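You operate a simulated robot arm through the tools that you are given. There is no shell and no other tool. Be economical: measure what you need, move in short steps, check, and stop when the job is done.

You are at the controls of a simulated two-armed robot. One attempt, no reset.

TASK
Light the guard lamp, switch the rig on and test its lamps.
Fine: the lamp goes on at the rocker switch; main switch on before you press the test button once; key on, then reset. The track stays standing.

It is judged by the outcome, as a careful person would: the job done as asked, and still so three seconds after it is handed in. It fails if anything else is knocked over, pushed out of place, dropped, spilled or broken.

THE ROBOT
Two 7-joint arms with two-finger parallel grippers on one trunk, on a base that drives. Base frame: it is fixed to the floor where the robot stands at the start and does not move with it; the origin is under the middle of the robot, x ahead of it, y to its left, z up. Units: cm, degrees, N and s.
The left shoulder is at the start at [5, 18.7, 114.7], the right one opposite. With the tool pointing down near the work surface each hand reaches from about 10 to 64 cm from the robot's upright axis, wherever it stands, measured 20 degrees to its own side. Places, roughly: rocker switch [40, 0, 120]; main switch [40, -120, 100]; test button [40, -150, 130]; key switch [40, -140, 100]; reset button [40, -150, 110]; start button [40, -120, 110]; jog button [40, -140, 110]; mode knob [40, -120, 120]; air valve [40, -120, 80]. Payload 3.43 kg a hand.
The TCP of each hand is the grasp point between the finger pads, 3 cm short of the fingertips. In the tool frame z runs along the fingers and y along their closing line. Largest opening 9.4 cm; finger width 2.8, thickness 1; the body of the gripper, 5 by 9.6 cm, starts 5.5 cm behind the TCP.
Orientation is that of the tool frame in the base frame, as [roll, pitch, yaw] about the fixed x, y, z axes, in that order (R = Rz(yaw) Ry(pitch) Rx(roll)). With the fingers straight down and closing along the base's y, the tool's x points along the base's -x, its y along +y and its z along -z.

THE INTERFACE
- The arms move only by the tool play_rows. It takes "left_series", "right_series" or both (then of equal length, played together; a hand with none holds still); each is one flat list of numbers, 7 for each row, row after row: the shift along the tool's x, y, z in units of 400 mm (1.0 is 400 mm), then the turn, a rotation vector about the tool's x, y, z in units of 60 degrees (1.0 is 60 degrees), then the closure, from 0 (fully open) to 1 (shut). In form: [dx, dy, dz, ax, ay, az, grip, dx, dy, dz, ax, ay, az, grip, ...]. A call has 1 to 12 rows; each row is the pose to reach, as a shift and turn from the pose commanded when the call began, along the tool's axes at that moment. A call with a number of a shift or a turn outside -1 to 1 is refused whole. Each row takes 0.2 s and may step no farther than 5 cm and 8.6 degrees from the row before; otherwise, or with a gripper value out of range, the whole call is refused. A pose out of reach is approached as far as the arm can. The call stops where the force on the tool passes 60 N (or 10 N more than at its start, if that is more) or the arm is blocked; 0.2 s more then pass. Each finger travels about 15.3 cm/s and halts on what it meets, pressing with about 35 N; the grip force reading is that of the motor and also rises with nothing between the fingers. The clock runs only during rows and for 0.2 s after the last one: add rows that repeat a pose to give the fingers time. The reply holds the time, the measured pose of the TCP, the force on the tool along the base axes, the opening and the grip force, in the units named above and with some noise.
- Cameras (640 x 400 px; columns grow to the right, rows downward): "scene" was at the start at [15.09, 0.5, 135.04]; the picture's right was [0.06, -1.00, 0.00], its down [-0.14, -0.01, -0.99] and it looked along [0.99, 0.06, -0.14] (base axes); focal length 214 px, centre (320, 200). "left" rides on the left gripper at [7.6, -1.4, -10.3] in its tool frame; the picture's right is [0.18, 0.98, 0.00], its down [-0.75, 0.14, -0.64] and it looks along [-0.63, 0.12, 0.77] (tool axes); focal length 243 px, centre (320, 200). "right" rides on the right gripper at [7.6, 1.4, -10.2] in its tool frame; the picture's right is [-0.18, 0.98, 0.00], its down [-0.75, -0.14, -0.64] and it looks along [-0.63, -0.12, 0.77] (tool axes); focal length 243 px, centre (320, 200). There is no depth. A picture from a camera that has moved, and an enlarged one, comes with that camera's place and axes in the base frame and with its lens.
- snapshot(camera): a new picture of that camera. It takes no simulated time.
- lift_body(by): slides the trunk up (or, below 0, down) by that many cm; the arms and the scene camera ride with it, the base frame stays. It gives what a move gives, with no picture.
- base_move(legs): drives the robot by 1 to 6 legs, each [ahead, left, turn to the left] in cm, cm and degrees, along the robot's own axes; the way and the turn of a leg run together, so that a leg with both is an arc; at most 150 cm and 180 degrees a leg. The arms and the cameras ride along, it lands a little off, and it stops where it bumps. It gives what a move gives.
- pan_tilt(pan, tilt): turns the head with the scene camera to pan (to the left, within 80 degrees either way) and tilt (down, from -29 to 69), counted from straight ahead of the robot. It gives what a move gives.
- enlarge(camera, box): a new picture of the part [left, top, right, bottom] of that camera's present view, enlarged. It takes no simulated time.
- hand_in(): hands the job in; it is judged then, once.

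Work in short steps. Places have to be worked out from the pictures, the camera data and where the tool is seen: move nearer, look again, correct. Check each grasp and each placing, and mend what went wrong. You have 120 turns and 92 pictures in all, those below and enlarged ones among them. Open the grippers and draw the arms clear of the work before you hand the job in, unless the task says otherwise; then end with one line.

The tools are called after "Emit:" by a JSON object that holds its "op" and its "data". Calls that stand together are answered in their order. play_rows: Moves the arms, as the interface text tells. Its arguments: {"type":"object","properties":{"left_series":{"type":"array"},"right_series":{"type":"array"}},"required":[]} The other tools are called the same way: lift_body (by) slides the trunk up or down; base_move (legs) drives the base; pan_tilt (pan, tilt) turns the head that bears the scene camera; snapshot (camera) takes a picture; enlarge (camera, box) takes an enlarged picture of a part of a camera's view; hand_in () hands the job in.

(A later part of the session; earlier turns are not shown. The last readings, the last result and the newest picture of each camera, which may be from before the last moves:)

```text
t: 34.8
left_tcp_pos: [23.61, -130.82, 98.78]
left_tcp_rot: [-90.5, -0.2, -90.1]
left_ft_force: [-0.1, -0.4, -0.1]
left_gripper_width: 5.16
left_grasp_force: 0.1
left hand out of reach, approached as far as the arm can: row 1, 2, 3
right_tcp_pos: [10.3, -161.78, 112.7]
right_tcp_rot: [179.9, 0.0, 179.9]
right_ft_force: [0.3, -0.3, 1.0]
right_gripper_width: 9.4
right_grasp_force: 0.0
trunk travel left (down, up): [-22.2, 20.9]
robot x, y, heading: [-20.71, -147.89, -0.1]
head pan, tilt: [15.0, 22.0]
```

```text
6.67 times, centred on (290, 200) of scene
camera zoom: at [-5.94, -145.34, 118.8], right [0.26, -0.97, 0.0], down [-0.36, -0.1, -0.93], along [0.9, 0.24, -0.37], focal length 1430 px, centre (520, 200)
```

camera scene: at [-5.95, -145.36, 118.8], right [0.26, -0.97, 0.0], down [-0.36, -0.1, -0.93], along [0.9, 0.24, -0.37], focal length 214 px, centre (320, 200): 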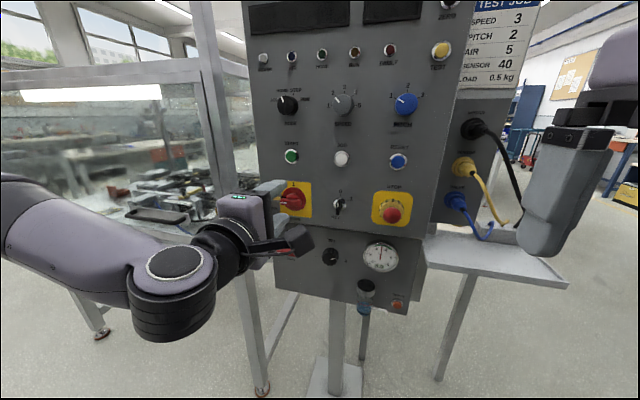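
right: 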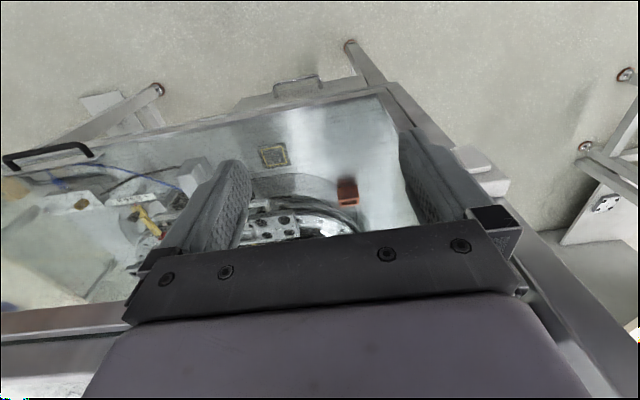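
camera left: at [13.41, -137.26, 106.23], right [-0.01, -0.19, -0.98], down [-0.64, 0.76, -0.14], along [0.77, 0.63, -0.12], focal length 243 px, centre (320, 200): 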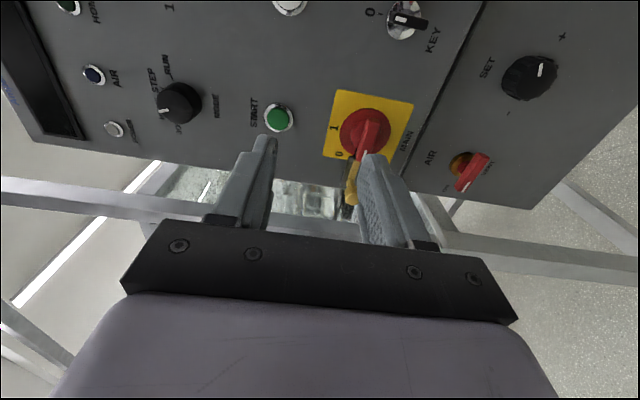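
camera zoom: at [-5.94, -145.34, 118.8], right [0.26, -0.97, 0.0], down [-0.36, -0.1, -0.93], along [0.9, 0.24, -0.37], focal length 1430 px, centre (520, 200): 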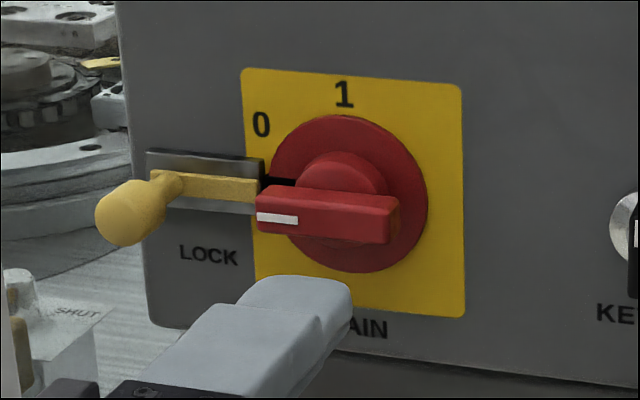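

The bolt tip stops short of a dark notch in the dial, so it is unlocked. Handle front is at about x=41, pivot [-125.4, 98]. I move the open fingers up to just before the handle and check.

Emit:
{"op": "play_rows", "data": {"left_series": [-0.06, 0.01, 0.05, 0, 0, 0, 0.45, -0.11, 0.018, 0.12, 0, 0, 0, 0.45, -0.135, 0.018, 0.2, 0, 0, 0, 0.45, -0.135, 0.018, 0.27, 0, 0, 0, 0.45, -0.135, 0.018, 0.27, 0, 0, 0, 0.45]}}

Emit:
{"op": "snapshot", "data": {"camera": "left"}}

Emit:
{"op": "enlarge", "data": {"camera": "scene", "box": [230, 160, 350, 250]}}

```text
t: 36.0
left_tcp_pos: [33.02, -130.93, 102.31]
left_tcp_rot: [-90.7, -0.1, -90.0]
left_ft_force: [0.2, 0.1, 0.0]
left_gripper_width: 5.17
left_grasp_force: 0.0
left hand out of reach, approached as far as the arm can: row 1, 2, 3, 4, 5
right_tcp_pos: [10.36, -161.87, 112.69]
right_tcp_rot: [180.0, 0.0, 180.0]
right_ft_force: [0.5, 0.3, -0.1]
right_gripper_width: 9.39
right_grasp_force: 0.0
trunk travel left (down, up): [-22.2, 20.9]
robot x, y, heading: [-20.85, -147.64, 0.2]
head pan, tilt: [15.0, 22.0]
```

```text
55 pictures are left
camera left: at [22.79, -138.58, 103.89], right [-0.01, -0.19, -0.98], down [-0.64, 0.75, -0.14], along [0.77, 0.63, -0.13], focal length 243 px, centre (320, 200)
```

left: 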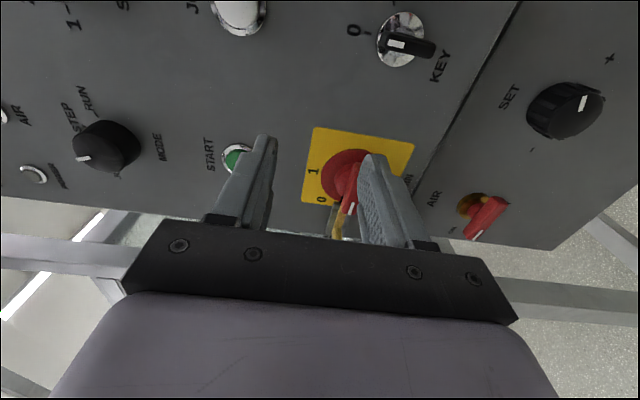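

```text
4.44 times, centred on (290, 205) of scene
camera zoom: at [-5.94, -145.34, 118.8], right [0.26, -0.97, 0.0], down [-0.36, -0.1, -0.93], along [0.9, 0.24, -0.37], focal length 953 px, centre (453, 178)
```

zoom: 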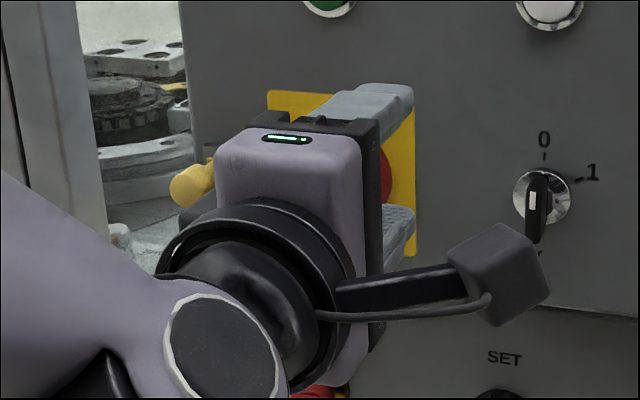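

The arm cannot reach there in this pose, but trunk and base can carry it. I lower the trunk 4.2 cm and drive left 5.5 cm, tips still 5 cm short of the handle.

Emit:
{"op": "lift_body", "data": {"by": -4.2}}

Emit:
{"op": "base_move", "data": {"legs": [[0, 5.5, 0]]}}

Emit:
{"op": "snapshot", "data": {"camera": "left"}}

```text
t: 36.8
left_tcp_pos: [32.93, -130.97, 98.14]
left_tcp_rot: [-90.5, -0.1, -90.0]
left_ft_force: [-1.1, -0.4, -0.4]
left_gripper_width: 5.16
left_grasp_force: 0.2
right_tcp_pos: [10.34, -161.75, 108.56]
right_tcp_rot: [-179.9, 0.1, 179.8]
right_ft_force: [0.1, 0.2, 0.0]
right_gripper_width: 9.38
right_grasp_force: 0.1
trunk travel left (down, up): [-18.0, 25.1]
robot x, y, heading: [-20.63, -147.54, -0.2]
head pan, tilt: [15.0, 22.0]
```

```text
t: 37.8
left_tcp_pos: [32.98, -125.53, 98.15]
left_tcp_rot: [-90.6, -0.2, -90.0]
left_ft_force: [-0.6, -0.9, 0.1]
left_gripper_width: 5.19
left_grasp_force: 0.0
right_tcp_pos: [10.4, -156.49, 108.55]
right_tcp_rot: [179.9, -0.1, 179.9]
right_ft_force: [-0.3, -0.5, -0.6]
right_gripper_width: 9.43
right_grasp_force: 0.0
trunk travel left (down, up): [-18.0, 25.1]
robot x, y, heading: [-20.89, -142.3, -0.0]
head pan, tilt: [15.0, 22.0]
```

```text
53 pictures are left
camera left: at [22.77, -133.11, 99.68], right [-0.01, -0.19, -0.98], down [-0.64, 0.75, -0.14], along [0.77, 0.63, -0.13], focal length 243 px, centre (320, 200)
```

left: 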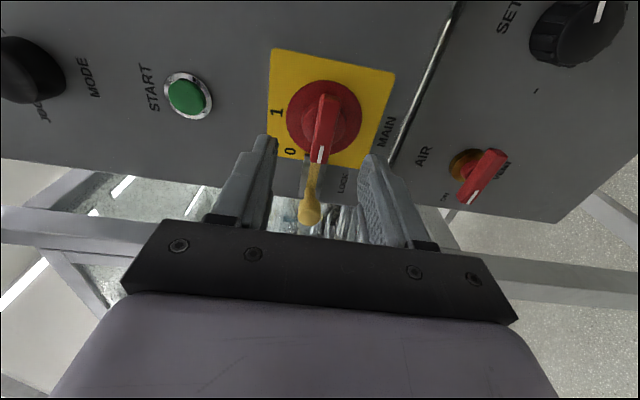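

The fingers straddle the handle and are aligned with its middle. I drive forward 6.4 cm.

Emit:
{"op": "base_move", "data": {"legs": [[6.4, 0, 0]]}}

Emit:
{"op": "snapshot", "data": {"camera": "left"}}

```text
t: 38.8
left_tcp_pos: [39.54, -125.64, 98.17]
left_tcp_rot: [-90.5, -0.2, -90.1]
left_ft_force: [0.7, 0.3, 0.2]
left_gripper_width: 5.16
left_grasp_force: 0.0
right_tcp_pos: [16.85, -156.4, 108.53]
right_tcp_rot: [-180.0, 0.1, 179.9]
right_ft_force: [-0.6, 0.0, 0.2]
right_gripper_width: 9.41
right_grasp_force: 0.1
trunk travel left (down, up): [-18.0, 25.1]
robot x, y, heading: [-14.25, -142.25, 0.2]
head pan, tilt: [15.0, 22.0]
```

```text
52 pictures are left
camera left: at [29.29, -133.17, 99.67], right [-0.01, -0.19, -0.98], down [-0.64, 0.75, -0.14], along [0.77, 0.63, -0.13], focal length 243 px, centre (320, 200)
```

left: 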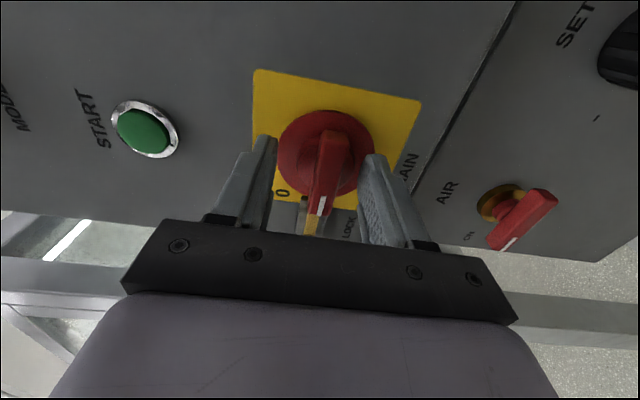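

The fingers overlap the handle. I close them.

Emit:
{"op": "play_rows", "data": {"left_series": [0, 0, 0, 0, 0, 0, 0.8, 0, 0, 0, 0, 0, 0, 1, 0, 0, 0, 0, 0, 0, 1]}}

Emit:
{"op": "snapshot", "data": {"camera": "left"}}

```text
t: 39.6
left_tcp_pos: [39.55, -125.51, 97.51]
left_tcp_rot: [-91.3, 0.0, -90.1]
left_ft_force: [-7.7, -2.3, -27.4]
left_gripper_width: 1.59
left_grasp_force: 44.6
right_tcp_pos: [16.9, -156.44, 108.52]
right_tcp_rot: [-180.0, -0.1, 179.9]
right_ft_force: [0.3, -1.2, -0.2]
right_gripper_width: 9.42
right_grasp_force: 0.1
trunk travel left (down, up): [-18.0, 25.1]
robot x, y, heading: [-14.53, -142.3, -0.4]
head pan, tilt: [15.0, 22.0]
```

```text
51 pictures are left
camera left: at [29.28, -133.14, 99.28], right [-0.02, -0.19, -0.98], down [-0.64, 0.75, -0.13], along [0.76, 0.63, -0.14], focal length 243 px, centre (320, 200)
```

left: 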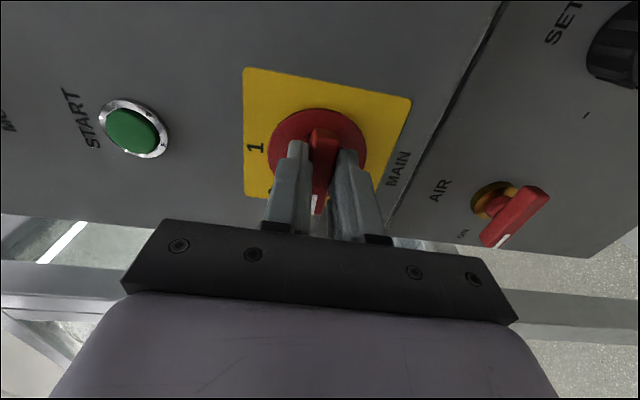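

Grip holds the 1.6 cm handle, with −27 N vertical: the handle sits lower than my hand. I ease the hand down to relieve it.

Emit:
{"op": "lift_body", "data": {"by": -0.7}}

```text
t: 40.1
left_tcp_pos: [39.52, -125.6, 97.59]
left_tcp_rot: [-90.3, -0.2, -90.2]
left_ft_force: [-8.0, 1.8, -9.7]
left_gripper_width: 1.6
left_grasp_force: 45.1
right_tcp_pos: [16.79, -156.35, 107.88]
right_tcp_rot: [-180.0, 0.0, 179.9]
right_ft_force: [0.1, -0.3, 0.2]
right_gripper_width: 9.39
right_grasp_force: 0.0
trunk travel left (down, up): [-17.3, 25.8]
robot x, y, heading: [-14.33, -142.15, 0.0]
head pan, tilt: [15.0, 22.0]
```

Force eased. I turn the handle clockwise, first 24°, watching the force.

Emit:
{"op": "play_rows", "data": {"left_series": [0, 0, 0, 0, 0, 0.1, 1, 0, 0, 0, 0, 0, 0.2, 1, 0, 0, 0, 0, 0, 0.3, 1, 0, 0, 0, 0, 0, 0.4, 1]}}

Emit:
{"op": "snapshot", "data": {"camera": "left"}}

```text
t: 41.1
left_tcp_pos: [39.66, -125.57, 97.18]
left_tcp_rot: [-91.0, 23.9, -90.5]
left_ft_force: [-7.4, -1.7, -19.7]
left_gripper_width: 1.6
left_grasp_force: 44.9
right_tcp_pos: [16.9, -156.41, 107.83]
right_tcp_rot: [-179.9, 0.1, 179.9]
right_ft_force: [0.8, 0.6, 1.0]
right_gripper_width: 9.4
right_grasp_force: 0.1
trunk travel left (down, up): [-17.3, 25.8]
robot x, y, heading: [-13.95, -142.19, 0.2]
head pan, tilt: [15.0, 22.0]
```

```text
50 pictures are left
camera left: at [29.23, -133.02, 95.62], right [-0.01, 0.23, -0.97], down [-0.64, 0.75, 0.19], along [0.77, 0.62, 0.14], focal length 243 px, centre (320, 200)
```

left: 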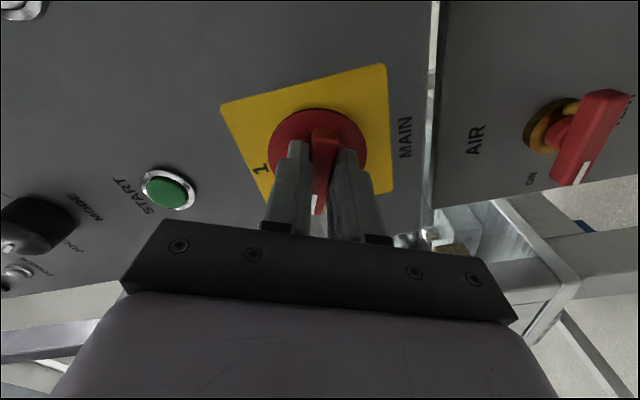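

It turns freely. I lower the trunk slightly again and continue another 60°.

Emit:
{"op": "lift_body", "data": {"by": -0.5}}

Emit:
{"op": "play_rows", "data": {"left_series": [0, 0, 0, 0, 0, 0.125, 1, 0, 0, 0, 0, 0, 0.25, 1, 0, 0, 0, 0, 0, 0.375, 1, 0, 0, 0, 0, 0, 0.5, 1, 0, 0, 0, 0, 0, 0.625, 1, 0, 0, 0, 0, 0, 0.75, 1, 0, 0, 0, 0, 0, 0.875, 1, 0, 0, 0, 0, 0, 1, 1]}}

Emit:
{"op": "snapshot", "data": {"camera": "left"}}

Emit:
{"op": "snapshot", "data": {"camera": "scene"}}

```text
t: 41.7
left_tcp_pos: [39.65, -125.62, 97.28]
left_tcp_rot: [-90.2, 23.9, -89.9]
left_ft_force: [-3.2, 4.6, -2.5]
left_gripper_width: 1.62
left_grasp_force: 45.0
right_tcp_pos: [16.85, -156.29, 107.38]
right_tcp_rot: [180.0, -0.1, 179.8]
right_ft_force: [-0.2, -0.7, 0.9]
right_gripper_width: 9.42
right_grasp_force: 0.1
trunk travel left (down, up): [-16.8, 26.3]
robot x, y, heading: [-13.89, -142.38, 0.0]
head pan, tilt: [15.0, 22.0]
```

```text
t: 43.5
left_tcp_pos: [39.54, -125.0, 96.69]
left_tcp_rot: [-96.6, 83.9, -95.9]
left_ft_force: [-6.3, 29.8, -7.7]
left_gripper_width: 1.61
left_grasp_force: 45.7
right_tcp_pos: [16.86, -156.13, 107.3]
right_tcp_rot: [-179.8, 0.0, 179.9]
right_ft_force: [0.3, -0.2, -0.4]
right_gripper_width: 9.39
right_grasp_force: 0.0
trunk travel left (down, up): [-16.8, 26.3]
robot x, y, heading: [-14.1, -142.09, 0.1]
head pan, tilt: [15.0, 22.0]
```

```text
49 pictures are left
camera left: at [29.2, -127.23, 89.5], right [-0.01, 0.96, -0.29], down [-0.64, 0.21, 0.74], along [0.77, 0.19, 0.6], focal length 243 px, centre (320, 200)
```

left: 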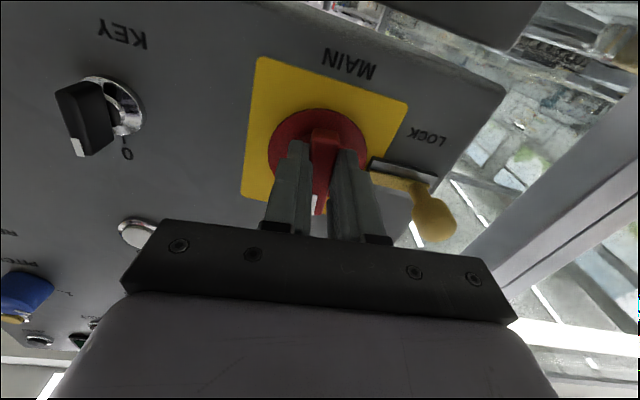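

```text
48 pictures are left
camera scene: at [0.55, -139.6, 113.39], right [0.26, -0.97, 0.0], down [-0.36, -0.1, -0.93], along [0.9, 0.24, -0.38], focal length 214 px, centre (320, 200)
```

scene: 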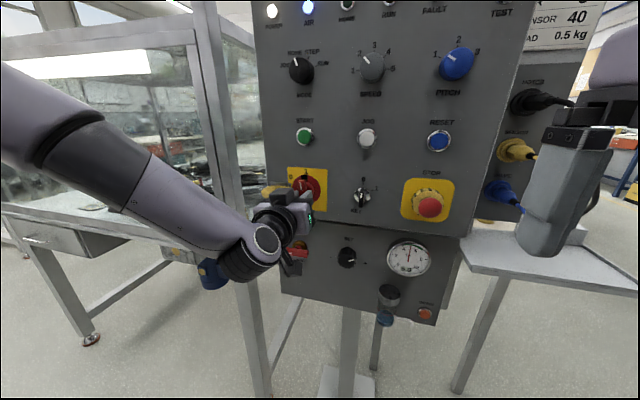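

POWER and AIR lamps are lit, so the main switch is on. I finish the last 6° with slight relief, and then open the fingers a little.

Emit:
{"op": "play_rows", "data": {"left_series": [0, 0.013, 0, 0, 0, 0.1, 1, 0, 0.013, 0, 0, 0, 0.1, 1]}}

Emit:
{"op": "play_rows", "data": {"left_series": [0, 0, 0, 0, 0, 0, 0.8, 0, 0, 0, 0, 0, 0, 0.65, 0, 0, 0, 0, 0, 0, 0.65]}}

Emit:
{"op": "snapshot", "data": {"camera": "left"}}

```text
t: 44.1
left_tcp_pos: [39.57, -124.84, 96.77]
left_tcp_rot: [-172.6, 88.8, -172.2]
left_ft_force: [-4.4, 21.3, -9.8]
left_gripper_width: 1.57
left_grasp_force: 45.5
right_tcp_pos: [16.72, -156.24, 107.38]
right_tcp_rot: [-179.9, 0.0, 179.9]
right_ft_force: [-0.6, 0.4, -0.5]
right_gripper_width: 9.38
right_grasp_force: 0.0
trunk travel left (down, up): [-16.8, 26.3]
robot x, y, heading: [-14.54, -142.52, -0.2]
head pan, tilt: [15.0, 22.0]
```

```text
t: 44.9
left_tcp_pos: [39.54, -125.2, 97.07]
left_tcp_rot: [-169.7, 89.1, -169.7]
left_ft_force: [1.1, 0.0, -0.3]
left_gripper_width: 3.28
left_grasp_force: 0.0
right_tcp_pos: [16.82, -156.46, 107.36]
right_tcp_rot: [180.0, 0.0, 179.9]
right_ft_force: [-0.4, -0.6, 0.6]
right_gripper_width: 9.38
right_grasp_force: 0.1
trunk travel left (down, up): [-16.8, 26.3]
robot x, y, heading: [-14.12, -142.2, -0.1]
head pan, tilt: [15.0, 22.0]
```

```text
47 pictures are left
camera left: at [29.13, -126.65, 89.59], right [-0.01, 0.98, -0.19], down [-0.63, 0.14, 0.76], along [0.77, 0.12, 0.62], focal length 243 px, centre (320, 200)
```

left: 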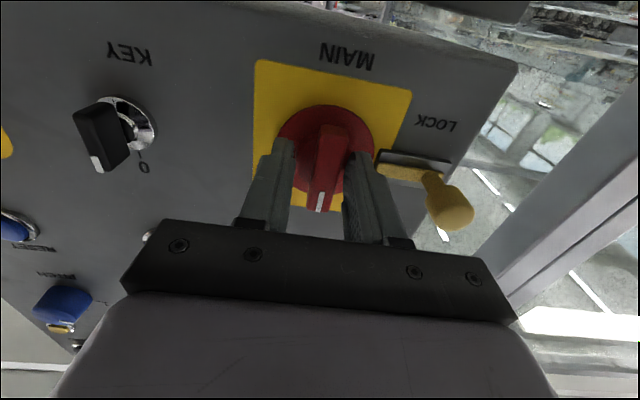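

The handle points to 1 and is released. I back straight out by 13 cm, then check the panel.

Emit:
{"op": "base_move", "data": {"legs": [[-13, 0, 0]]}}

Emit:
{"op": "lift_body", "data": {"by": 25}}

Emit:
{"op": "base_move", "data": {"legs": [[0, -18, 0]]}}

Emit:
{"op": "snapshot", "data": {"camera": "scene"}}

Emit:
{"op": "snapshot", "data": {"camera": "left"}}

```text
t: 46.1
left_tcp_pos: [26.36, -125.15, 96.99]
left_tcp_rot: [-168.0, 89.2, -167.9]
left_ft_force: [0.3, 0.7, -0.1]
left_gripper_width: 3.27
left_grasp_force: 0.0
right_tcp_pos: [3.63, -156.35, 107.32]
right_tcp_rot: [-180.0, 0.1, 179.8]
right_ft_force: [0.0, -0.1, 0.6]
right_gripper_width: 9.4
right_grasp_force: 0.1
trunk travel left (down, up): [-16.8, 26.3]
robot x, y, heading: [-27.4, -142.13, 0.2]
head pan, tilt: [15.0, 22.0]
```

```text
t: 48.7
left_tcp_pos: [26.31, -125.05, 122.01]
left_tcp_rot: [-168.4, 89.2, -168.1]
left_ft_force: [0.3, -0.1, 1.2]
left_gripper_width: 3.3
left_grasp_force: 0.1
right_tcp_pos: [3.65, -156.4, 132.37]
right_tcp_rot: [180.0, 0.0, 179.9]
right_ft_force: [0.9, -0.5, -0.8]
right_gripper_width: 9.4
right_grasp_force: 0.2
trunk travel left (down, up): [-41.8, 1.3]
robot x, y, heading: [-27.96, -142.36, -0.2]
head pan, tilt: [15.0, 22.0]
```

```text
t: 50.2
left_tcp_pos: [26.41, -143.31, 121.91]
left_tcp_rot: [-170.6, 89.1, -170.3]
left_ft_force: [0.0, -0.6, 0.9]
left_gripper_width: 3.28
left_grasp_force: 0.1
right_tcp_pos: [3.73, -174.61, 132.41]
right_tcp_rot: [179.9, -0.1, 180.0]
right_ft_force: [0.6, -0.1, 0.9]
right_gripper_width: 9.38
right_grasp_force: 0.1
trunk travel left (down, up): [-41.8, 1.3]
robot x, y, heading: [-27.46, -160.39, -0.0]
head pan, tilt: [15.0, 22.0]
```

```text
46 pictures are left
camera scene: at [-12.58, -158.09, 138.4], right [0.26, -0.97, 0.0], down [-0.36, -0.1, -0.93], along [0.9, 0.24, -0.37], focal length 214 px, centre (320, 200)
```

scene: 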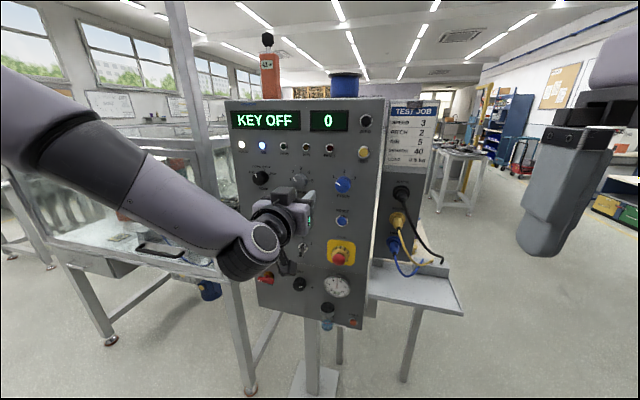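

```text
45 pictures are left
camera left: at [16.0, -144.73, 114.56], right [-0.01, 0.98, -0.19], down [-0.63, 0.14, 0.76], along [0.77, 0.12, 0.62], focal length 243 px, centre (320, 200)
```

left: 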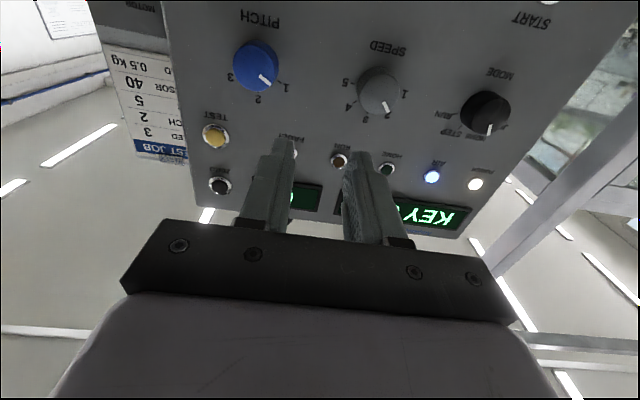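

Display shows KEY OFF with power on. The TEST button triangulates to [44, -154.5, 129.5]. I close the fingers and align the hand with it at a distance.

Emit:
{"op": "play_rows", "data": {"left_series": [-0.04, -0.06, 0, 0, 0, 0, 1, -0.08, -0.12, 0, 0, 0, 0, 1, -0.12, -0.18, 0, 0, 0, 0, 1, -0.16, -0.24, 0, 0, 0, 0, 1, -0.19, -0.28, 0, 0, 0, 0, 1, -0.19, -0.28, 0, 0, 0, 0, 1]}}

Emit:
{"op": "base_move", "data": {"legs": [[9, 0, 0]]}}

Emit:
{"op": "snapshot", "data": {"camera": "left"}}

Emit:
{"op": "snapshot", "data": {"camera": "scene"}}

```text
t: 51.6
left_tcp_pos: [26.52, -154.38, 129.67]
left_tcp_rot: [-168.8, 89.2, -168.4]
left_ft_force: [-0.3, 0.0, -0.1]
left_gripper_width: 0.0
left_grasp_force: 33.5
right_tcp_pos: [3.72, -174.49, 132.37]
right_tcp_rot: [180.0, 0.0, 180.0]
right_ft_force: [-0.2, -0.1, 1.0]
right_gripper_width: 9.41
right_grasp_force: 0.0
trunk travel left (down, up): [-41.8, 1.3]
robot x, y, heading: [-27.13, -160.4, 0.2]
head pan, tilt: [15.0, 22.0]
```

```text
t: 52.8
left_tcp_pos: [35.56, -154.32, 129.5]
left_tcp_rot: [-168.3, 89.1, -168.0]
left_ft_force: [-0.9, 0.2, -0.2]
left_gripper_width: 0.0
left_grasp_force: 32.8
right_tcp_pos: [12.78, -174.46, 132.31]
right_tcp_rot: [179.9, 0.0, 179.9]
right_ft_force: [-0.4, 0.1, 0.0]
right_gripper_width: 9.41
right_grasp_force: 0.1
trunk travel left (down, up): [-41.8, 1.3]
robot x, y, heading: [-18.41, -160.3, -0.1]
head pan, tilt: [15.0, 22.0]
```

```text
44 pictures are left
camera left: at [25.17, -155.85, 122.17], right [-0.01, 0.98, -0.19], down [-0.63, 0.14, 0.76], along [0.78, 0.12, 0.62], focal length 243 px, centre (320, 200)
```

left: 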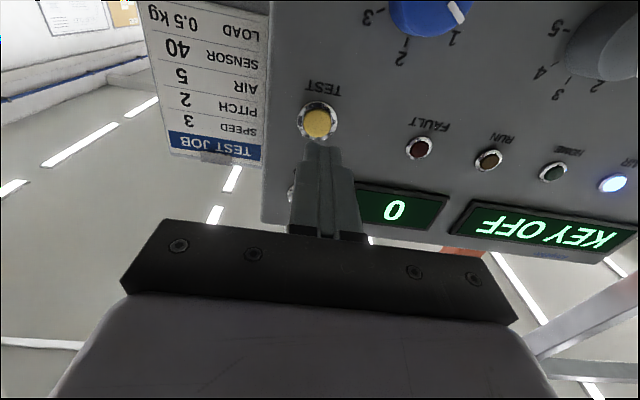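

```text
43 pictures are left
camera scene: at [-3.43, -158.04, 138.39], right [0.26, -0.97, 0.0], down [-0.36, -0.1, -0.93], along [0.9, 0.24, -0.38], focal length 214 px, centre (320, 200)
```

scene: 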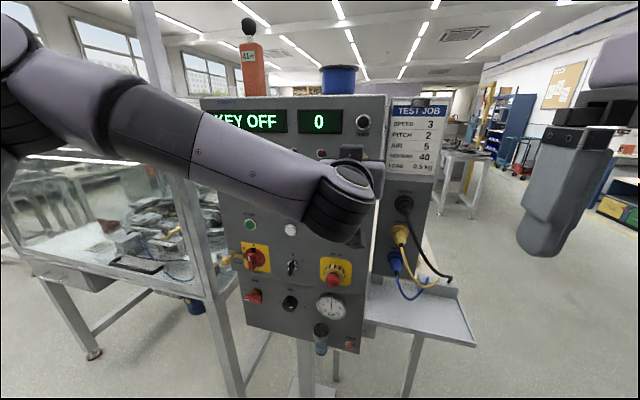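

Alignment is within 0.3 cm. I advance to just short of the button.

Emit:
{"op": "play_rows", "data": {"left_series": [0, -0.003, 0.06, 0, 0, 0, 1, 0, -0.005, 0.1, 0, 0, 0, 1, 0, -0.005, 0.115, 0, 0, 0, 1]}}

Emit:
{"op": "enlarge", "data": {"camera": "left", "box": [260, 90, 380, 210]}}

```text
t: 53.6
left_tcp_pos: [40.15, -154.69, 129.54]
left_tcp_rot: [-170.0, 89.1, -169.9]
left_ft_force: [-0.3, -0.5, 0.7]
left_gripper_width: 0.0
left_grasp_force: 33.0
right_tcp_pos: [12.58, -174.52, 132.39]
right_tcp_rot: [180.0, 0.0, 179.9]
right_ft_force: [0.0, -0.4, 0.5]
right_gripper_width: 9.43
right_grasp_force: 0.0
trunk travel left (down, up): [-41.8, 1.3]
robot x, y, heading: [-18.07, -160.29, -0.2]
head pan, tilt: [15.0, 22.0]
```

```text
3.33 times, centred on (320, 150) of left
camera zoom: at [29.77, -156.03, 122.15], right [-0.01, 0.98, -0.19], down [-0.63, 0.14, 0.76], along [0.77, 0.12, 0.62], focal length 809 px, centre (320, 367)
```

zoom: 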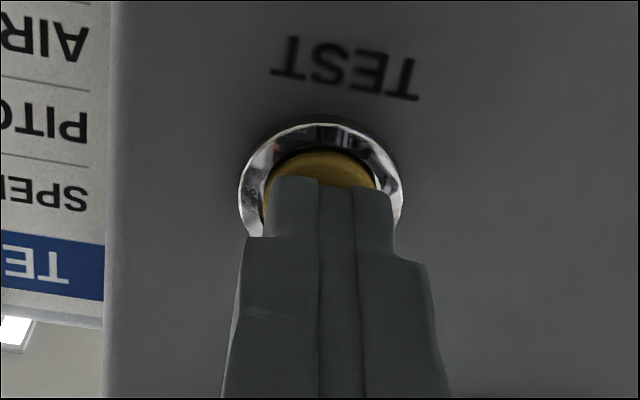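

Well centred. Now a gentle press, in 0.2–0.3 cm steps.

Emit:
{"op": "play_rows", "data": {"left_series": [0, 0, 0.008, 0, 0, 0, 1, 0, 0, 0.014, 0, 0, 0, 1, 0, 0, 0.02, 0, 0, 0, 1]}}

Emit:
{"op": "snapshot", "data": {"camera": "left"}}

```text
t: 54.4
left_tcp_pos: [40.83, -154.55, 129.61]
left_tcp_rot: [-166.6, 89.3, -166.4]
left_ft_force: [-9.4, 1.7, 0.5]
left_gripper_width: 0.0
left_grasp_force: 33.1
right_tcp_pos: [12.47, -174.4, 132.35]
right_tcp_rot: [179.9, 0.1, 179.8]
right_ft_force: [0.0, 0.0, -0.4]
right_gripper_width: 9.39
right_grasp_force: 0.1
trunk travel left (down, up): [-41.8, 1.3]
robot x, y, heading: [-18.38, -160.23, -0.3]
head pan, tilt: [15.0, 22.0]
```

```text
41 pictures are left
camera left: at [30.38, -156.02, 122.16], right [-0.01, 0.98, -0.19], down [-0.63, 0.14, 0.76], along [0.77, 0.12, 0.62], focal length 243 px, centre (320, 200)
```

left: 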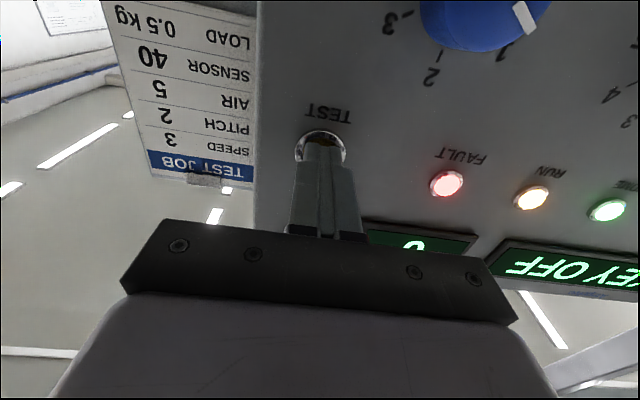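

All lamps light up: the test press registered. I withdraw straight back and check that the lamps return.

Emit:
{"op": "play_rows", "data": {"left_series": [0, 0, -0.05, 0, 0, 0, 1, 0, 0, -0.15, 0, 0, 0, 1, 0, 0, -0.25, 0, 0, 0, 1]}}

Emit:
{"op": "base_move", "data": {"legs": [[-8, 0, 0]]}}

Emit:
{"op": "snapshot", "data": {"camera": "left"}}

```text
t: 55.2
left_tcp_pos: [30.78, -154.77, 129.69]
left_tcp_rot: [-167.2, 89.2, -167.0]
left_ft_force: [-0.2, 0.4, -0.7]
left_gripper_width: 0.0
left_grasp_force: 32.8
right_tcp_pos: [12.81, -174.4, 132.45]
right_tcp_rot: [179.9, 0.0, 179.9]
right_ft_force: [0.5, -0.2, -0.4]
right_gripper_width: 9.41
right_grasp_force: 0.1
trunk travel left (down, up): [-41.8, 1.3]
robot x, y, heading: [-18.34, -160.52, 0.0]
head pan, tilt: [15.0, 22.0]
```

```text
t: 56.2
left_tcp_pos: [22.85, -154.68, 129.7]
left_tcp_rot: [-167.0, 89.2, -166.6]
left_ft_force: [-0.3, 0.1, -0.4]
left_gripper_width: 0.0
left_grasp_force: 33.1
right_tcp_pos: [4.86, -174.55, 132.32]
right_tcp_rot: [-180.0, 0.0, 179.9]
right_ft_force: [-0.6, -0.6, 0.3]
right_gripper_width: 9.41
right_grasp_force: 0.1
trunk travel left (down, up): [-41.8, 1.3]
robot x, y, heading: [-26.48, -160.45, -0.0]
head pan, tilt: [15.0, 22.0]
```

```text
40 pictures are left
camera left: at [12.54, -156.12, 122.31], right [-0.01, 0.98, -0.19], down [-0.63, 0.14, 0.76], along [0.77, 0.12, 0.62], focal length 243 px, centre (320, 200)
```

left: 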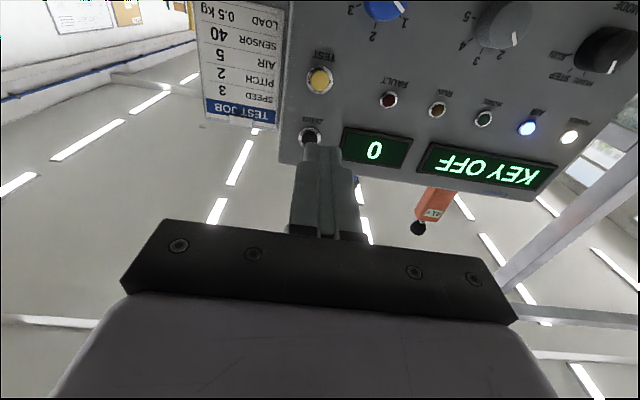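

Lamps went back to normal; one clean press. Next the key at about [44, -137.3, 97.4]. I lower the trunk and drive left so the hand faces it, then open the fingers partly.

Emit:
{"op": "lift_body", "data": {"by": -32.2}}

Emit:
{"op": "base_move", "data": {"legs": [[0, 17.4, 0]]}}

Emit:
{"op": "play_rows", "data": {"left_series": [0, 0, 0, 0, 0, 0, 0.8, 0, 0, 0, 0, 0, 0, 0.6, 0, 0, 0, 0, 0, 0, 0.6]}}

Emit:
{"op": "snapshot", "data": {"camera": "left"}}

Emit:
{"op": "snapshot", "data": {"camera": "scene"}}

```text
t: 59.4
left_tcp_pos: [23.04, -154.62, 97.48]
left_tcp_rot: [-167.6, 89.2, -167.3]
left_ft_force: [-0.3, -0.3, 0.4]
left_gripper_width: 0.0
left_grasp_force: 32.9
right_tcp_pos: [4.91, -174.51, 100.14]
right_tcp_rot: [-180.0, 0.0, 179.8]
right_ft_force: [-0.5, -0.2, -0.5]
right_gripper_width: 9.39
right_grasp_force: 0.1
trunk travel left (down, up): [-9.6, 33.5]
robot x, y, heading: [-26.06, -160.16, 0.2]
head pan, tilt: [15.0, 22.0]
```

```text
t: 60.9
left_tcp_pos: [23.11, -137.39, 97.54]
left_tcp_rot: [-167.9, 89.3, -167.5]
left_ft_force: [0.2, 0.8, 0.1]
left_gripper_width: 0.0
left_grasp_force: 33.3
right_tcp_pos: [5.0, -157.2, 100.16]
right_tcp_rot: [180.0, -0.1, 179.9]
right_ft_force: [0.1, -0.1, 0.3]
right_gripper_width: 9.44
right_grasp_force: 0.0
trunk travel left (down, up): [-9.6, 33.5]
robot x, y, heading: [-25.98, -143.18, -0.1]
head pan, tilt: [15.0, 22.0]
```

```text
t: 61.7
left_tcp_pos: [23.03, -137.41, 97.56]
left_tcp_rot: [-168.2, 89.2, -167.7]
left_ft_force: [-0.8, 0.0, 0.2]
left_gripper_width: 3.75
left_grasp_force: 0.1
right_tcp_pos: [4.93, -157.23, 100.09]
right_tcp_rot: [179.9, -0.1, 179.9]
right_ft_force: [0.3, -1.3, 0.3]
right_gripper_width: 9.39
right_grasp_force: 0.1
trunk travel left (down, up): [-9.6, 33.5]
robot x, y, heading: [-26.2, -143.0, -0.1]
head pan, tilt: [15.0, 22.0]
```

```text
39 pictures are left
camera left: at [12.64, -138.8, 90.08], right [-0.01, 0.98, -0.19], down [-0.63, 0.14, 0.76], along [0.77, 0.12, 0.62], focal length 243 px, centre (320, 200)
```

left: 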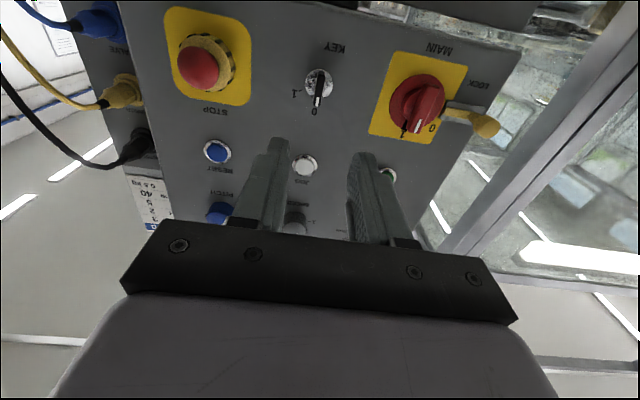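

```text
38 pictures are left
camera scene: at [-11.3, -140.68, 106.2], right [0.26, -0.97, 0.0], down [-0.36, -0.1, -0.93], along [0.9, 0.24, -0.37], focal length 214 px, centre (320, 200)
```

scene: 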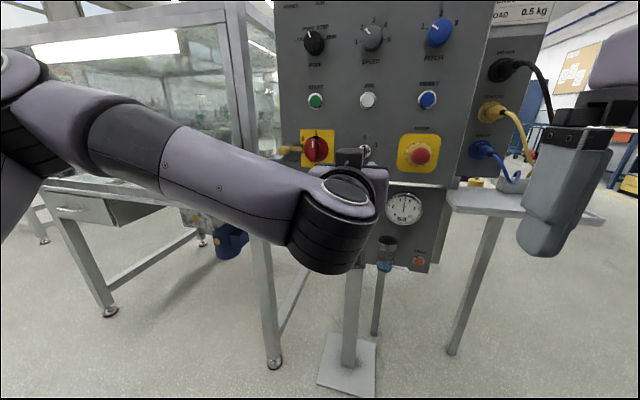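

I enlarge the left view around the key to fix its position and check the main handle too.

Emit:
{"op": "enlarge", "data": {"camera": "left", "box": [270, 40, 370, 140]}}

Emit:
{"op": "enlarge", "data": {"camera": "scene", "box": [290, 115, 390, 185]}}

```text
4.00 times, centred on (320, 90) of left
camera zoom: at [12.64, -138.8, 90.08], right [-0.01, 0.98, -0.19], down [-0.63, 0.14, 0.76], along [0.77, 0.12, 0.62], focal length 970 px, centre (320, 640)
```

zoom: 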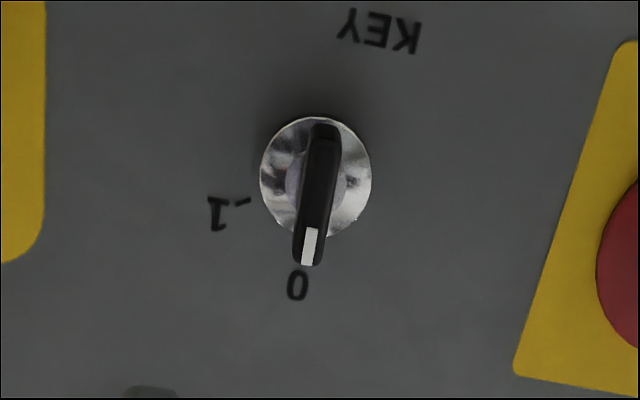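

```text
5.71 times, centred on (340, 150) of scene
camera zoom: at [-11.3, -140.68, 106.2], right [0.26, -0.97, 0.0], down [-0.36, -0.1, -0.93], along [0.9, 0.24, -0.37], focal length 1226 px, centre (206, 486)
```

zoom: 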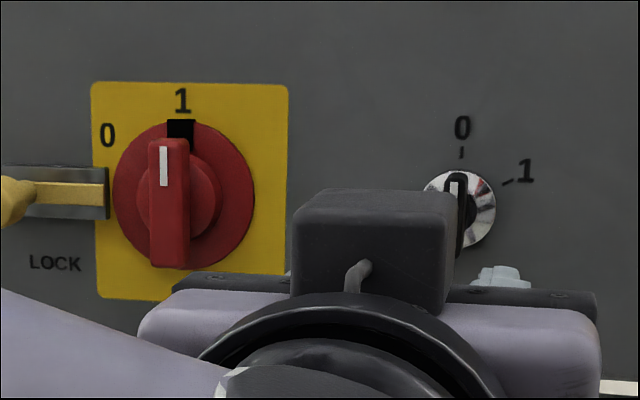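

Main switch is clearly at 1. Key bow front is at x≈41.2, pivot [-137.3, 97.6], and 1 lies about 60–65° clockwise. I rehearse the +60° wrist turn in free space to check reach, then return.

Emit:
{"op": "play_rows", "data": {"left_series": [0, 0, 0, 0, 0, 0.14, 0.6, 0, 0, 0, 0, 0, 0.28, 0.6, 0, 0, 0, 0, 0, 0.42, 0.6, 0, 0, 0, 0, 0, 0.56, 0.6, 0, 0, 0, 0, 0, 0.7, 0.6, 0, 0, 0, 0, 0, 0.84, 0.6, 0, 0, 0, 0, 0, 0.98, 0.6]}}

Emit:
{"op": "play_rows", "data": {"left_series": [0, 0, 0, 0, 0, -0.14, 0.6, 0, 0, 0, 0, 0, -0.28, 0.6, 0, 0, 0, 0, 0, -0.42, 0.6, 0, 0, 0, 0, 0, -0.56, 0.6, 0, 0, 0, 0, 0, -0.7, 0.6, 0, 0, 0, 0, 0, -0.84, 0.6, 0, 0, 0, 0, 0, -0.98, 0.6]}}

```text
t: 63.3
left_tcp_pos: [23.13, -137.41, 97.49]
left_tcp_rot: [91.0, 31.2, 90.8]
left_ft_force: [-0.7, 0.6, -0.1]
left_gripper_width: 3.74
left_grasp_force: 0.1
right_tcp_pos: [4.87, -157.28, 100.19]
right_tcp_rot: [179.9, 0.0, 180.0]
right_ft_force: [0.4, -0.4, 0.1]
right_gripper_width: 9.4
right_grasp_force: 0.1
trunk travel left (down, up): [-9.6, 33.5]
robot x, y, heading: [-26.15, -143.19, -0.0]
head pan, tilt: [15.0, 22.0]
```

```text
t: 64.9
left_tcp_pos: [23.01, -137.44, 97.6]
left_tcp_rot: [-155.2, 89.2, -154.8]
left_ft_force: [0.7, -0.3, -0.3]
left_gripper_width: 3.76
left_grasp_force: 0.0
right_tcp_pos: [4.91, -157.22, 100.2]
right_tcp_rot: [180.0, 0.0, 179.9]
right_ft_force: [0.0, -1.0, 0.0]
right_gripper_width: 9.37
right_grasp_force: 0.1
trunk travel left (down, up): [-9.6, 33.5]
robot x, y, heading: [-26.11, -142.9, -0.4]
head pan, tilt: [15.0, 22.0]
```

The turn is reachable. I drive forward 13 cm to just in front of the key and look.

Emit:
{"op": "base_move", "data": {"legs": [[13, 0, 0]]}}

Emit:
{"op": "enlarge", "data": {"camera": "left", "box": [240, 60, 400, 240]}}

```text
t: 66.2
left_tcp_pos: [36.02, -137.48, 97.48]
left_tcp_rot: [-167.8, 89.2, -167.3]
left_ft_force: [-0.7, 0.9, -0.1]
left_gripper_width: 3.78
left_grasp_force: 0.1
right_tcp_pos: [17.89, -157.33, 100.14]
right_tcp_rot: [179.8, 0.0, 179.9]
right_ft_force: [-0.1, 0.1, -0.1]
right_gripper_width: 9.4
right_grasp_force: 0.1
trunk travel left (down, up): [-9.6, 33.5]
robot x, y, heading: [-13.22, -143.08, -0.1]
head pan, tilt: [15.0, 22.0]
```

```text
2.22 times, centred on (320, 150) of left
camera zoom: at [25.7, -138.84, 90.12], right [-0.01, 0.98, -0.19], down [-0.63, 0.14, 0.76], along [0.77, 0.12, 0.62], focal length 539 px, centre (320, 311)
```

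zoom: 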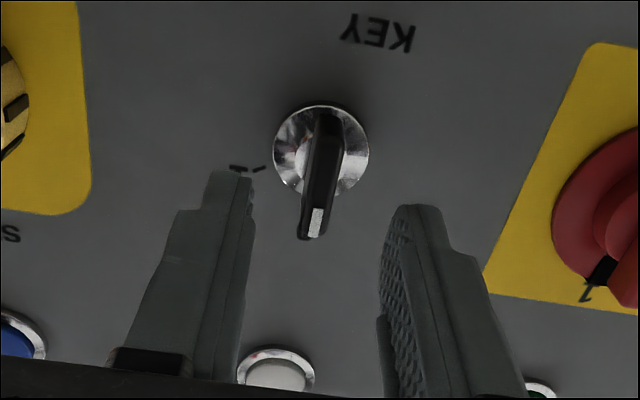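

Key is centred between the fingers. I advance 3.8 cm, then close.

Emit:
{"op": "play_rows", "data": {"left_series": [0, 0, 0.04, 0, 0, 0, 0.6, 0, 0, 0.08, 0, 0, 0, 0.6, 0, 0, 0.095, 0, 0, 0, 0.6]}}

Emit:
{"op": "play_rows", "data": {"left_series": [0, 0, 0, 0, 0, 0, 0.8, 0, 0, 0, 0, 0, 0, 1, 0, 0, 0, 0, 0, 0, 1]}}

Emit:
{"op": "enlarge", "data": {"camera": "left", "box": [240, 60, 400, 240]}}

```text
t: 67.0
left_tcp_pos: [39.85, -137.41, 97.59]
left_tcp_rot: [-169.6, 89.2, -169.4]
left_ft_force: [-0.2, 0.1, -0.6]
left_gripper_width: 3.72
left_grasp_force: 0.1
right_tcp_pos: [17.95, -157.18, 100.2]
right_tcp_rot: [-180.0, -0.1, 179.9]
right_ft_force: [-0.3, 0.1, -0.2]
right_gripper_width: 9.4
right_grasp_force: 0.0
trunk travel left (down, up): [-9.6, 33.5]
robot x, y, heading: [-12.98, -142.86, -0.0]
head pan, tilt: [15.0, 22.0]
```

```text
t: 67.8
left_tcp_pos: [39.89, -137.29, 97.57]
left_tcp_rot: [-164.6, 89.2, -164.2]
left_ft_force: [-0.8, 7.7, -0.3]
left_gripper_width: 0.9
left_grasp_force: 42.3
right_tcp_pos: [18.1, -157.2, 100.17]
right_tcp_rot: [-179.9, 0.1, 179.9]
right_ft_force: [-0.5, -0.5, -0.2]
right_gripper_width: 9.41
right_grasp_force: 0.1
trunk travel left (down, up): [-9.6, 33.5]
robot x, y, heading: [-13.46, -142.8, -0.3]
head pan, tilt: [15.0, 22.0]
```

```text
2.22 times, centred on (320, 150) of left
camera zoom: at [29.52, -138.8, 90.07], right [-0.01, 0.98, -0.19], down [-0.63, 0.14, 0.76], along [0.77, 0.13, 0.62], focal length 539 px, centre (320, 311)
```

zoom: 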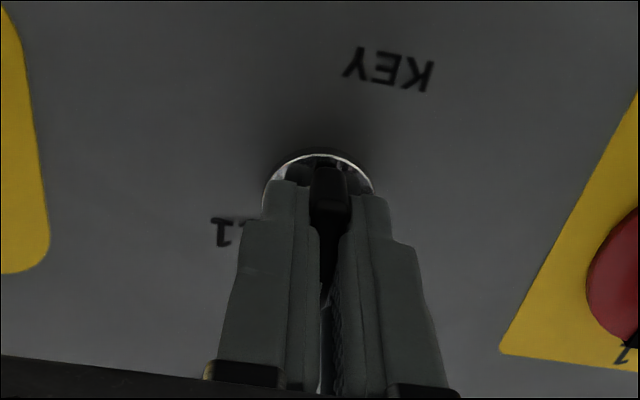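

The key is held (0.9 cm). I turn it clockwise 55° and read the force.

Emit:
{"op": "play_rows", "data": {"left_series": [0, 0.003, 0, 0, 0, 0.13, 1, 0, 0.003, 0, 0, 0, 0.26, 1, 0, 0.003, 0, 0, 0, 0.39, 1, 0, 0.003, 0, 0, 0, 0.52, 1, 0, 0.003, 0, 0, 0, 0.65, 1, 0, 0.003, 0, 0, 0, 0.78, 1, 0, 0.003, 0, 0, 0, 0.92, 1]}}

Emit:
{"op": "snapshot", "data": {"camera": "left"}}

Emit:
{"op": "snapshot", "data": {"camera": "scene"}}

```text
t: 69.4
left_tcp_pos: [39.85, -137.25, 97.54]
left_tcp_rot: [90.8, 34.8, 90.7]
left_ft_force: [0.3, -1.8, -0.5]
left_gripper_width: 0.89
left_grasp_force: 43.4
right_tcp_pos: [18.04, -157.31, 100.14]
right_tcp_rot: [179.9, 0.0, 179.9]
right_ft_force: [-0.2, -0.1, 0.3]
right_gripper_width: 9.4
right_grasp_force: 0.0
trunk travel left (down, up): [-9.6, 33.5]
robot x, y, heading: [-13.44, -143.26, -0.2]
head pan, tilt: [15.0, 22.0]
```

```text
33 pictures are left
camera left: at [29.51, -131.84, 92.16], right [0.01, 0.71, 0.7], down [-0.63, -0.54, 0.55], along [0.78, -0.45, 0.45], focal length 243 px, centre (320, 200)
```

left: 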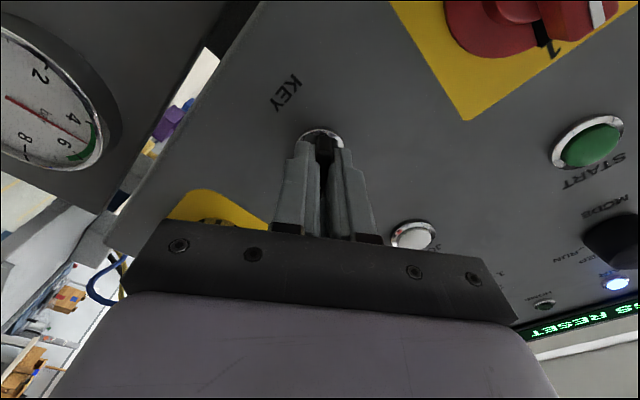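

```text
32 pictures are left
camera scene: at [1.74, -140.73, 106.2], right [0.26, -0.97, 0.0], down [-0.36, -0.1, -0.93], along [0.9, 0.24, -0.37], focal length 214 px, centre (320, 200)
```

scene: 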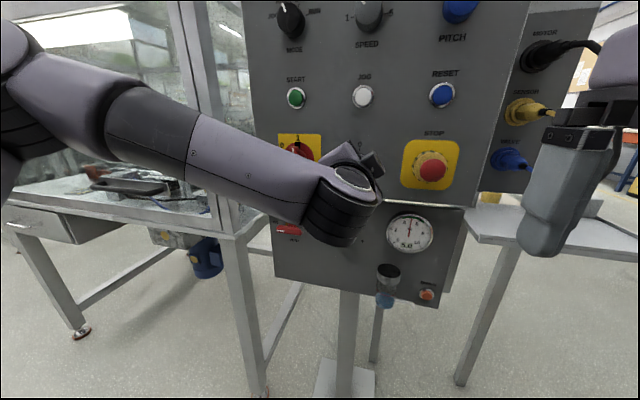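

The display now asks to press RESET, so the key is on. I turn 5° more to settle it at 1 and then release.

Emit:
{"op": "play_rows", "data": {"left_series": [0, 0, 0, 0, 0, 0.08, 1, 0, 0, 0, 0, 0, 0.08, 1]}}

Emit:
{"op": "play_rows", "data": {"left_series": [0, 0, 0, 0, 0, 0, 0.85, 0, 0, 0, 0, 0, 0, 0.7, 0, 0, 0, 0, 0, 0, 0.7]}}

Emit:
{"op": "enlarge", "data": {"camera": "left", "box": [250, 80, 390, 240]}}

```text
t: 70.0
left_tcp_pos: [39.91, -137.38, 97.54]
left_tcp_rot: [90.8, 30.1, 90.7]
left_ft_force: [-2.5, -0.5, 0.6]
left_gripper_width: 0.88
left_grasp_force: 42.6
right_tcp_pos: [17.96, -157.22, 100.14]
right_tcp_rot: [179.9, 0.0, 179.9]
right_ft_force: [0.3, -0.6, 0.5]
right_gripper_width: 9.41
right_grasp_force: 0.2
trunk travel left (down, up): [-9.6, 33.5]
robot x, y, heading: [-13.28, -143.07, -0.3]
head pan, tilt: [15.0, 22.0]
```

```text
t: 70.8
left_tcp_pos: [39.89, -137.21, 97.41]
left_tcp_rot: [90.8, 30.3, 90.6]
left_ft_force: [0.5, 0.0, 0.7]
left_gripper_width: 2.82
left_grasp_force: 0.0
right_tcp_pos: [17.9, -157.25, 100.19]
right_tcp_rot: [179.9, 0.0, 179.8]
right_ft_force: [0.8, -0.3, -0.1]
right_gripper_width: 9.39
right_grasp_force: 0.1
trunk travel left (down, up): [-9.6, 33.5]
robot x, y, heading: [-13.15, -142.9, -0.3]
head pan, tilt: [15.0, 22.0]
```

```text
2.50 times, centred on (320, 160) of left
camera zoom: at [29.54, -131.4, 92.59], right [0.01, 0.65, 0.76], down [-0.63, -0.58, 0.51], along [0.77, -0.48, 0.41], focal length 606 px, centre (320, 300)
```

zoom: 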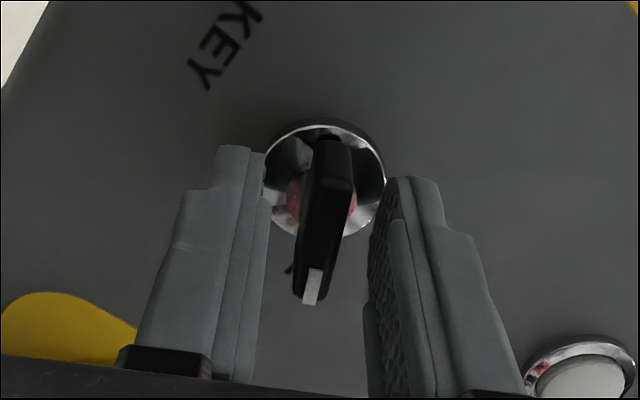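

The key mark lines up with 1. I back out, then square the hand and close the fingers for the RESET button at about [44, -149.7, 109.3].

Emit:
{"op": "base_move", "data": {"legs": [[-14, 0, 0]]}}

Emit:
{"op": "play_rows", "data": {"left_series": [0, 0, 0, 0, 0, -0.14, 1, 0, 0, 0, 0, 0, -0.28, 1, 0, 0, 0, 0, 0, -0.42, 1, 0, 0, 0, 0, 0, -0.56, 1, 0, 0, 0, 0, 0, -0.7, 1, 0, 0, 0, 0, 0, -0.84, 1, 0, 0, 0, 0, 0, -0.98, 1]}}

Emit:
{"op": "lift_body", "data": {"by": 11.8}}

Emit:
{"op": "base_move", "data": {"legs": [[0, -12.4, 0]]}}

Emit:
{"op": "snapshot", "data": {"camera": "left"}}

Emit:
{"op": "snapshot", "data": {"camera": "scene"}}

```text
t: 72.1
left_tcp_pos: [25.75, -137.12, 97.34]
left_tcp_rot: [90.9, 30.2, 90.8]
left_ft_force: [-1.0, -0.3, -0.4]
left_gripper_width: 2.81
left_grasp_force: 0.1
right_tcp_pos: [3.94, -157.14, 100.14]
right_tcp_rot: [179.8, 0.0, 179.9]
right_ft_force: [-0.1, 0.6, 0.2]
right_gripper_width: 9.41
right_grasp_force: 0.1
trunk travel left (down, up): [-9.6, 33.5]
robot x, y, heading: [-27.19, -143.15, -0.2]
head pan, tilt: [15.0, 22.0]
```

```text
t: 73.7
left_tcp_pos: [25.84, -137.16, 97.38]
left_tcp_rot: [133.8, 88.9, 134.1]
left_ft_force: [-0.3, 0.7, -0.4]
left_gripper_width: 0.0
left_grasp_force: 33.4
right_tcp_pos: [3.94, -157.29, 100.04]
right_tcp_rot: [-180.0, 0.0, 179.8]
right_ft_force: [-0.1, -0.1, -0.2]
right_gripper_width: 9.41
right_grasp_force: 0.1
trunk travel left (down, up): [-9.6, 33.5]
robot x, y, heading: [-27.3, -142.74, -0.3]
head pan, tilt: [15.0, 22.0]
```

```text
t: 75.2
left_tcp_pos: [25.87, -137.17, 109.24]
left_tcp_rot: [128.0, 88.6, 128.3]
left_ft_force: [0.6, 0.5, -0.1]
left_gripper_width: 0.0
left_grasp_force: 33.0
right_tcp_pos: [3.88, -157.2, 112.05]
right_tcp_rot: [180.0, 0.1, 179.9]
right_ft_force: [-0.3, 0.2, -0.2]
right_gripper_width: 9.38
right_grasp_force: 0.1
trunk travel left (down, up): [-21.4, 21.7]
robot x, y, heading: [-27.27, -143.41, 0.0]
head pan, tilt: [15.0, 22.0]
```

```text
t: 76.4
left_tcp_pos: [25.81, -149.45, 109.3]
left_tcp_rot: [127.0, 88.7, 127.6]
left_ft_force: [-0.7, 0.3, -0.2]
left_gripper_width: 0.0
left_grasp_force: 32.8
right_tcp_pos: [3.95, -169.39, 111.88]
right_tcp_rot: [179.8, 0.0, -179.8]
right_ft_force: [0.4, -0.6, 0.2]
right_gripper_width: 9.39
right_grasp_force: 0.0
trunk travel left (down, up): [-21.4, 21.7]
robot x, y, heading: [-27.2, -155.66, 0.2]
head pan, tilt: [15.0, 22.0]
```

```text
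30 pictures are left
camera left: at [15.49, -150.65, 101.81], right [-0.01, 0.99, -0.17], down [-0.63, 0.12, 0.76], along [0.77, 0.11, 0.62], focal length 243 px, centre (320, 200)
```

left: 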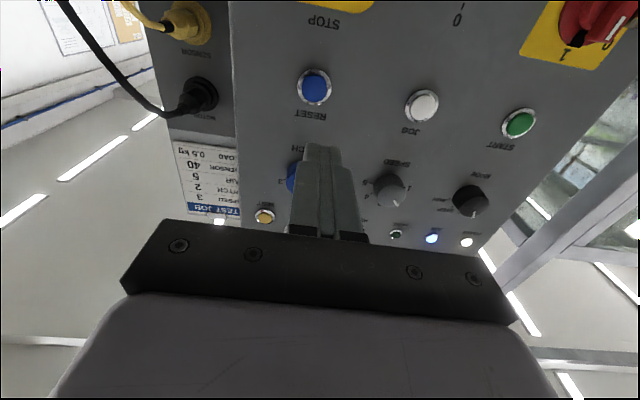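

```text
29 pictures are left
camera scene: at [-12.35, -152.93, 118.0], right [0.26, -0.97, 0.0], down [-0.36, -0.1, -0.93], along [0.9, 0.24, -0.37], focal length 214 px, centre (320, 200)
```

scene: 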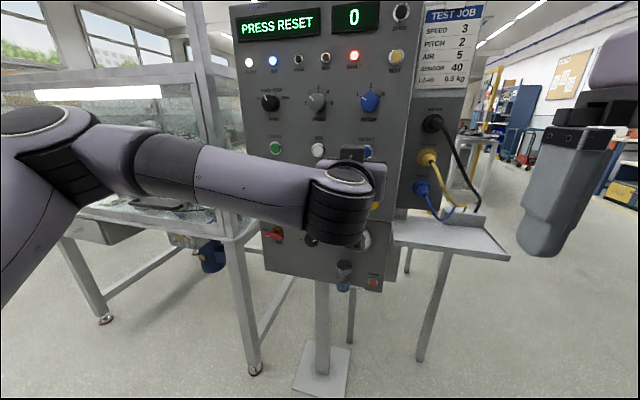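

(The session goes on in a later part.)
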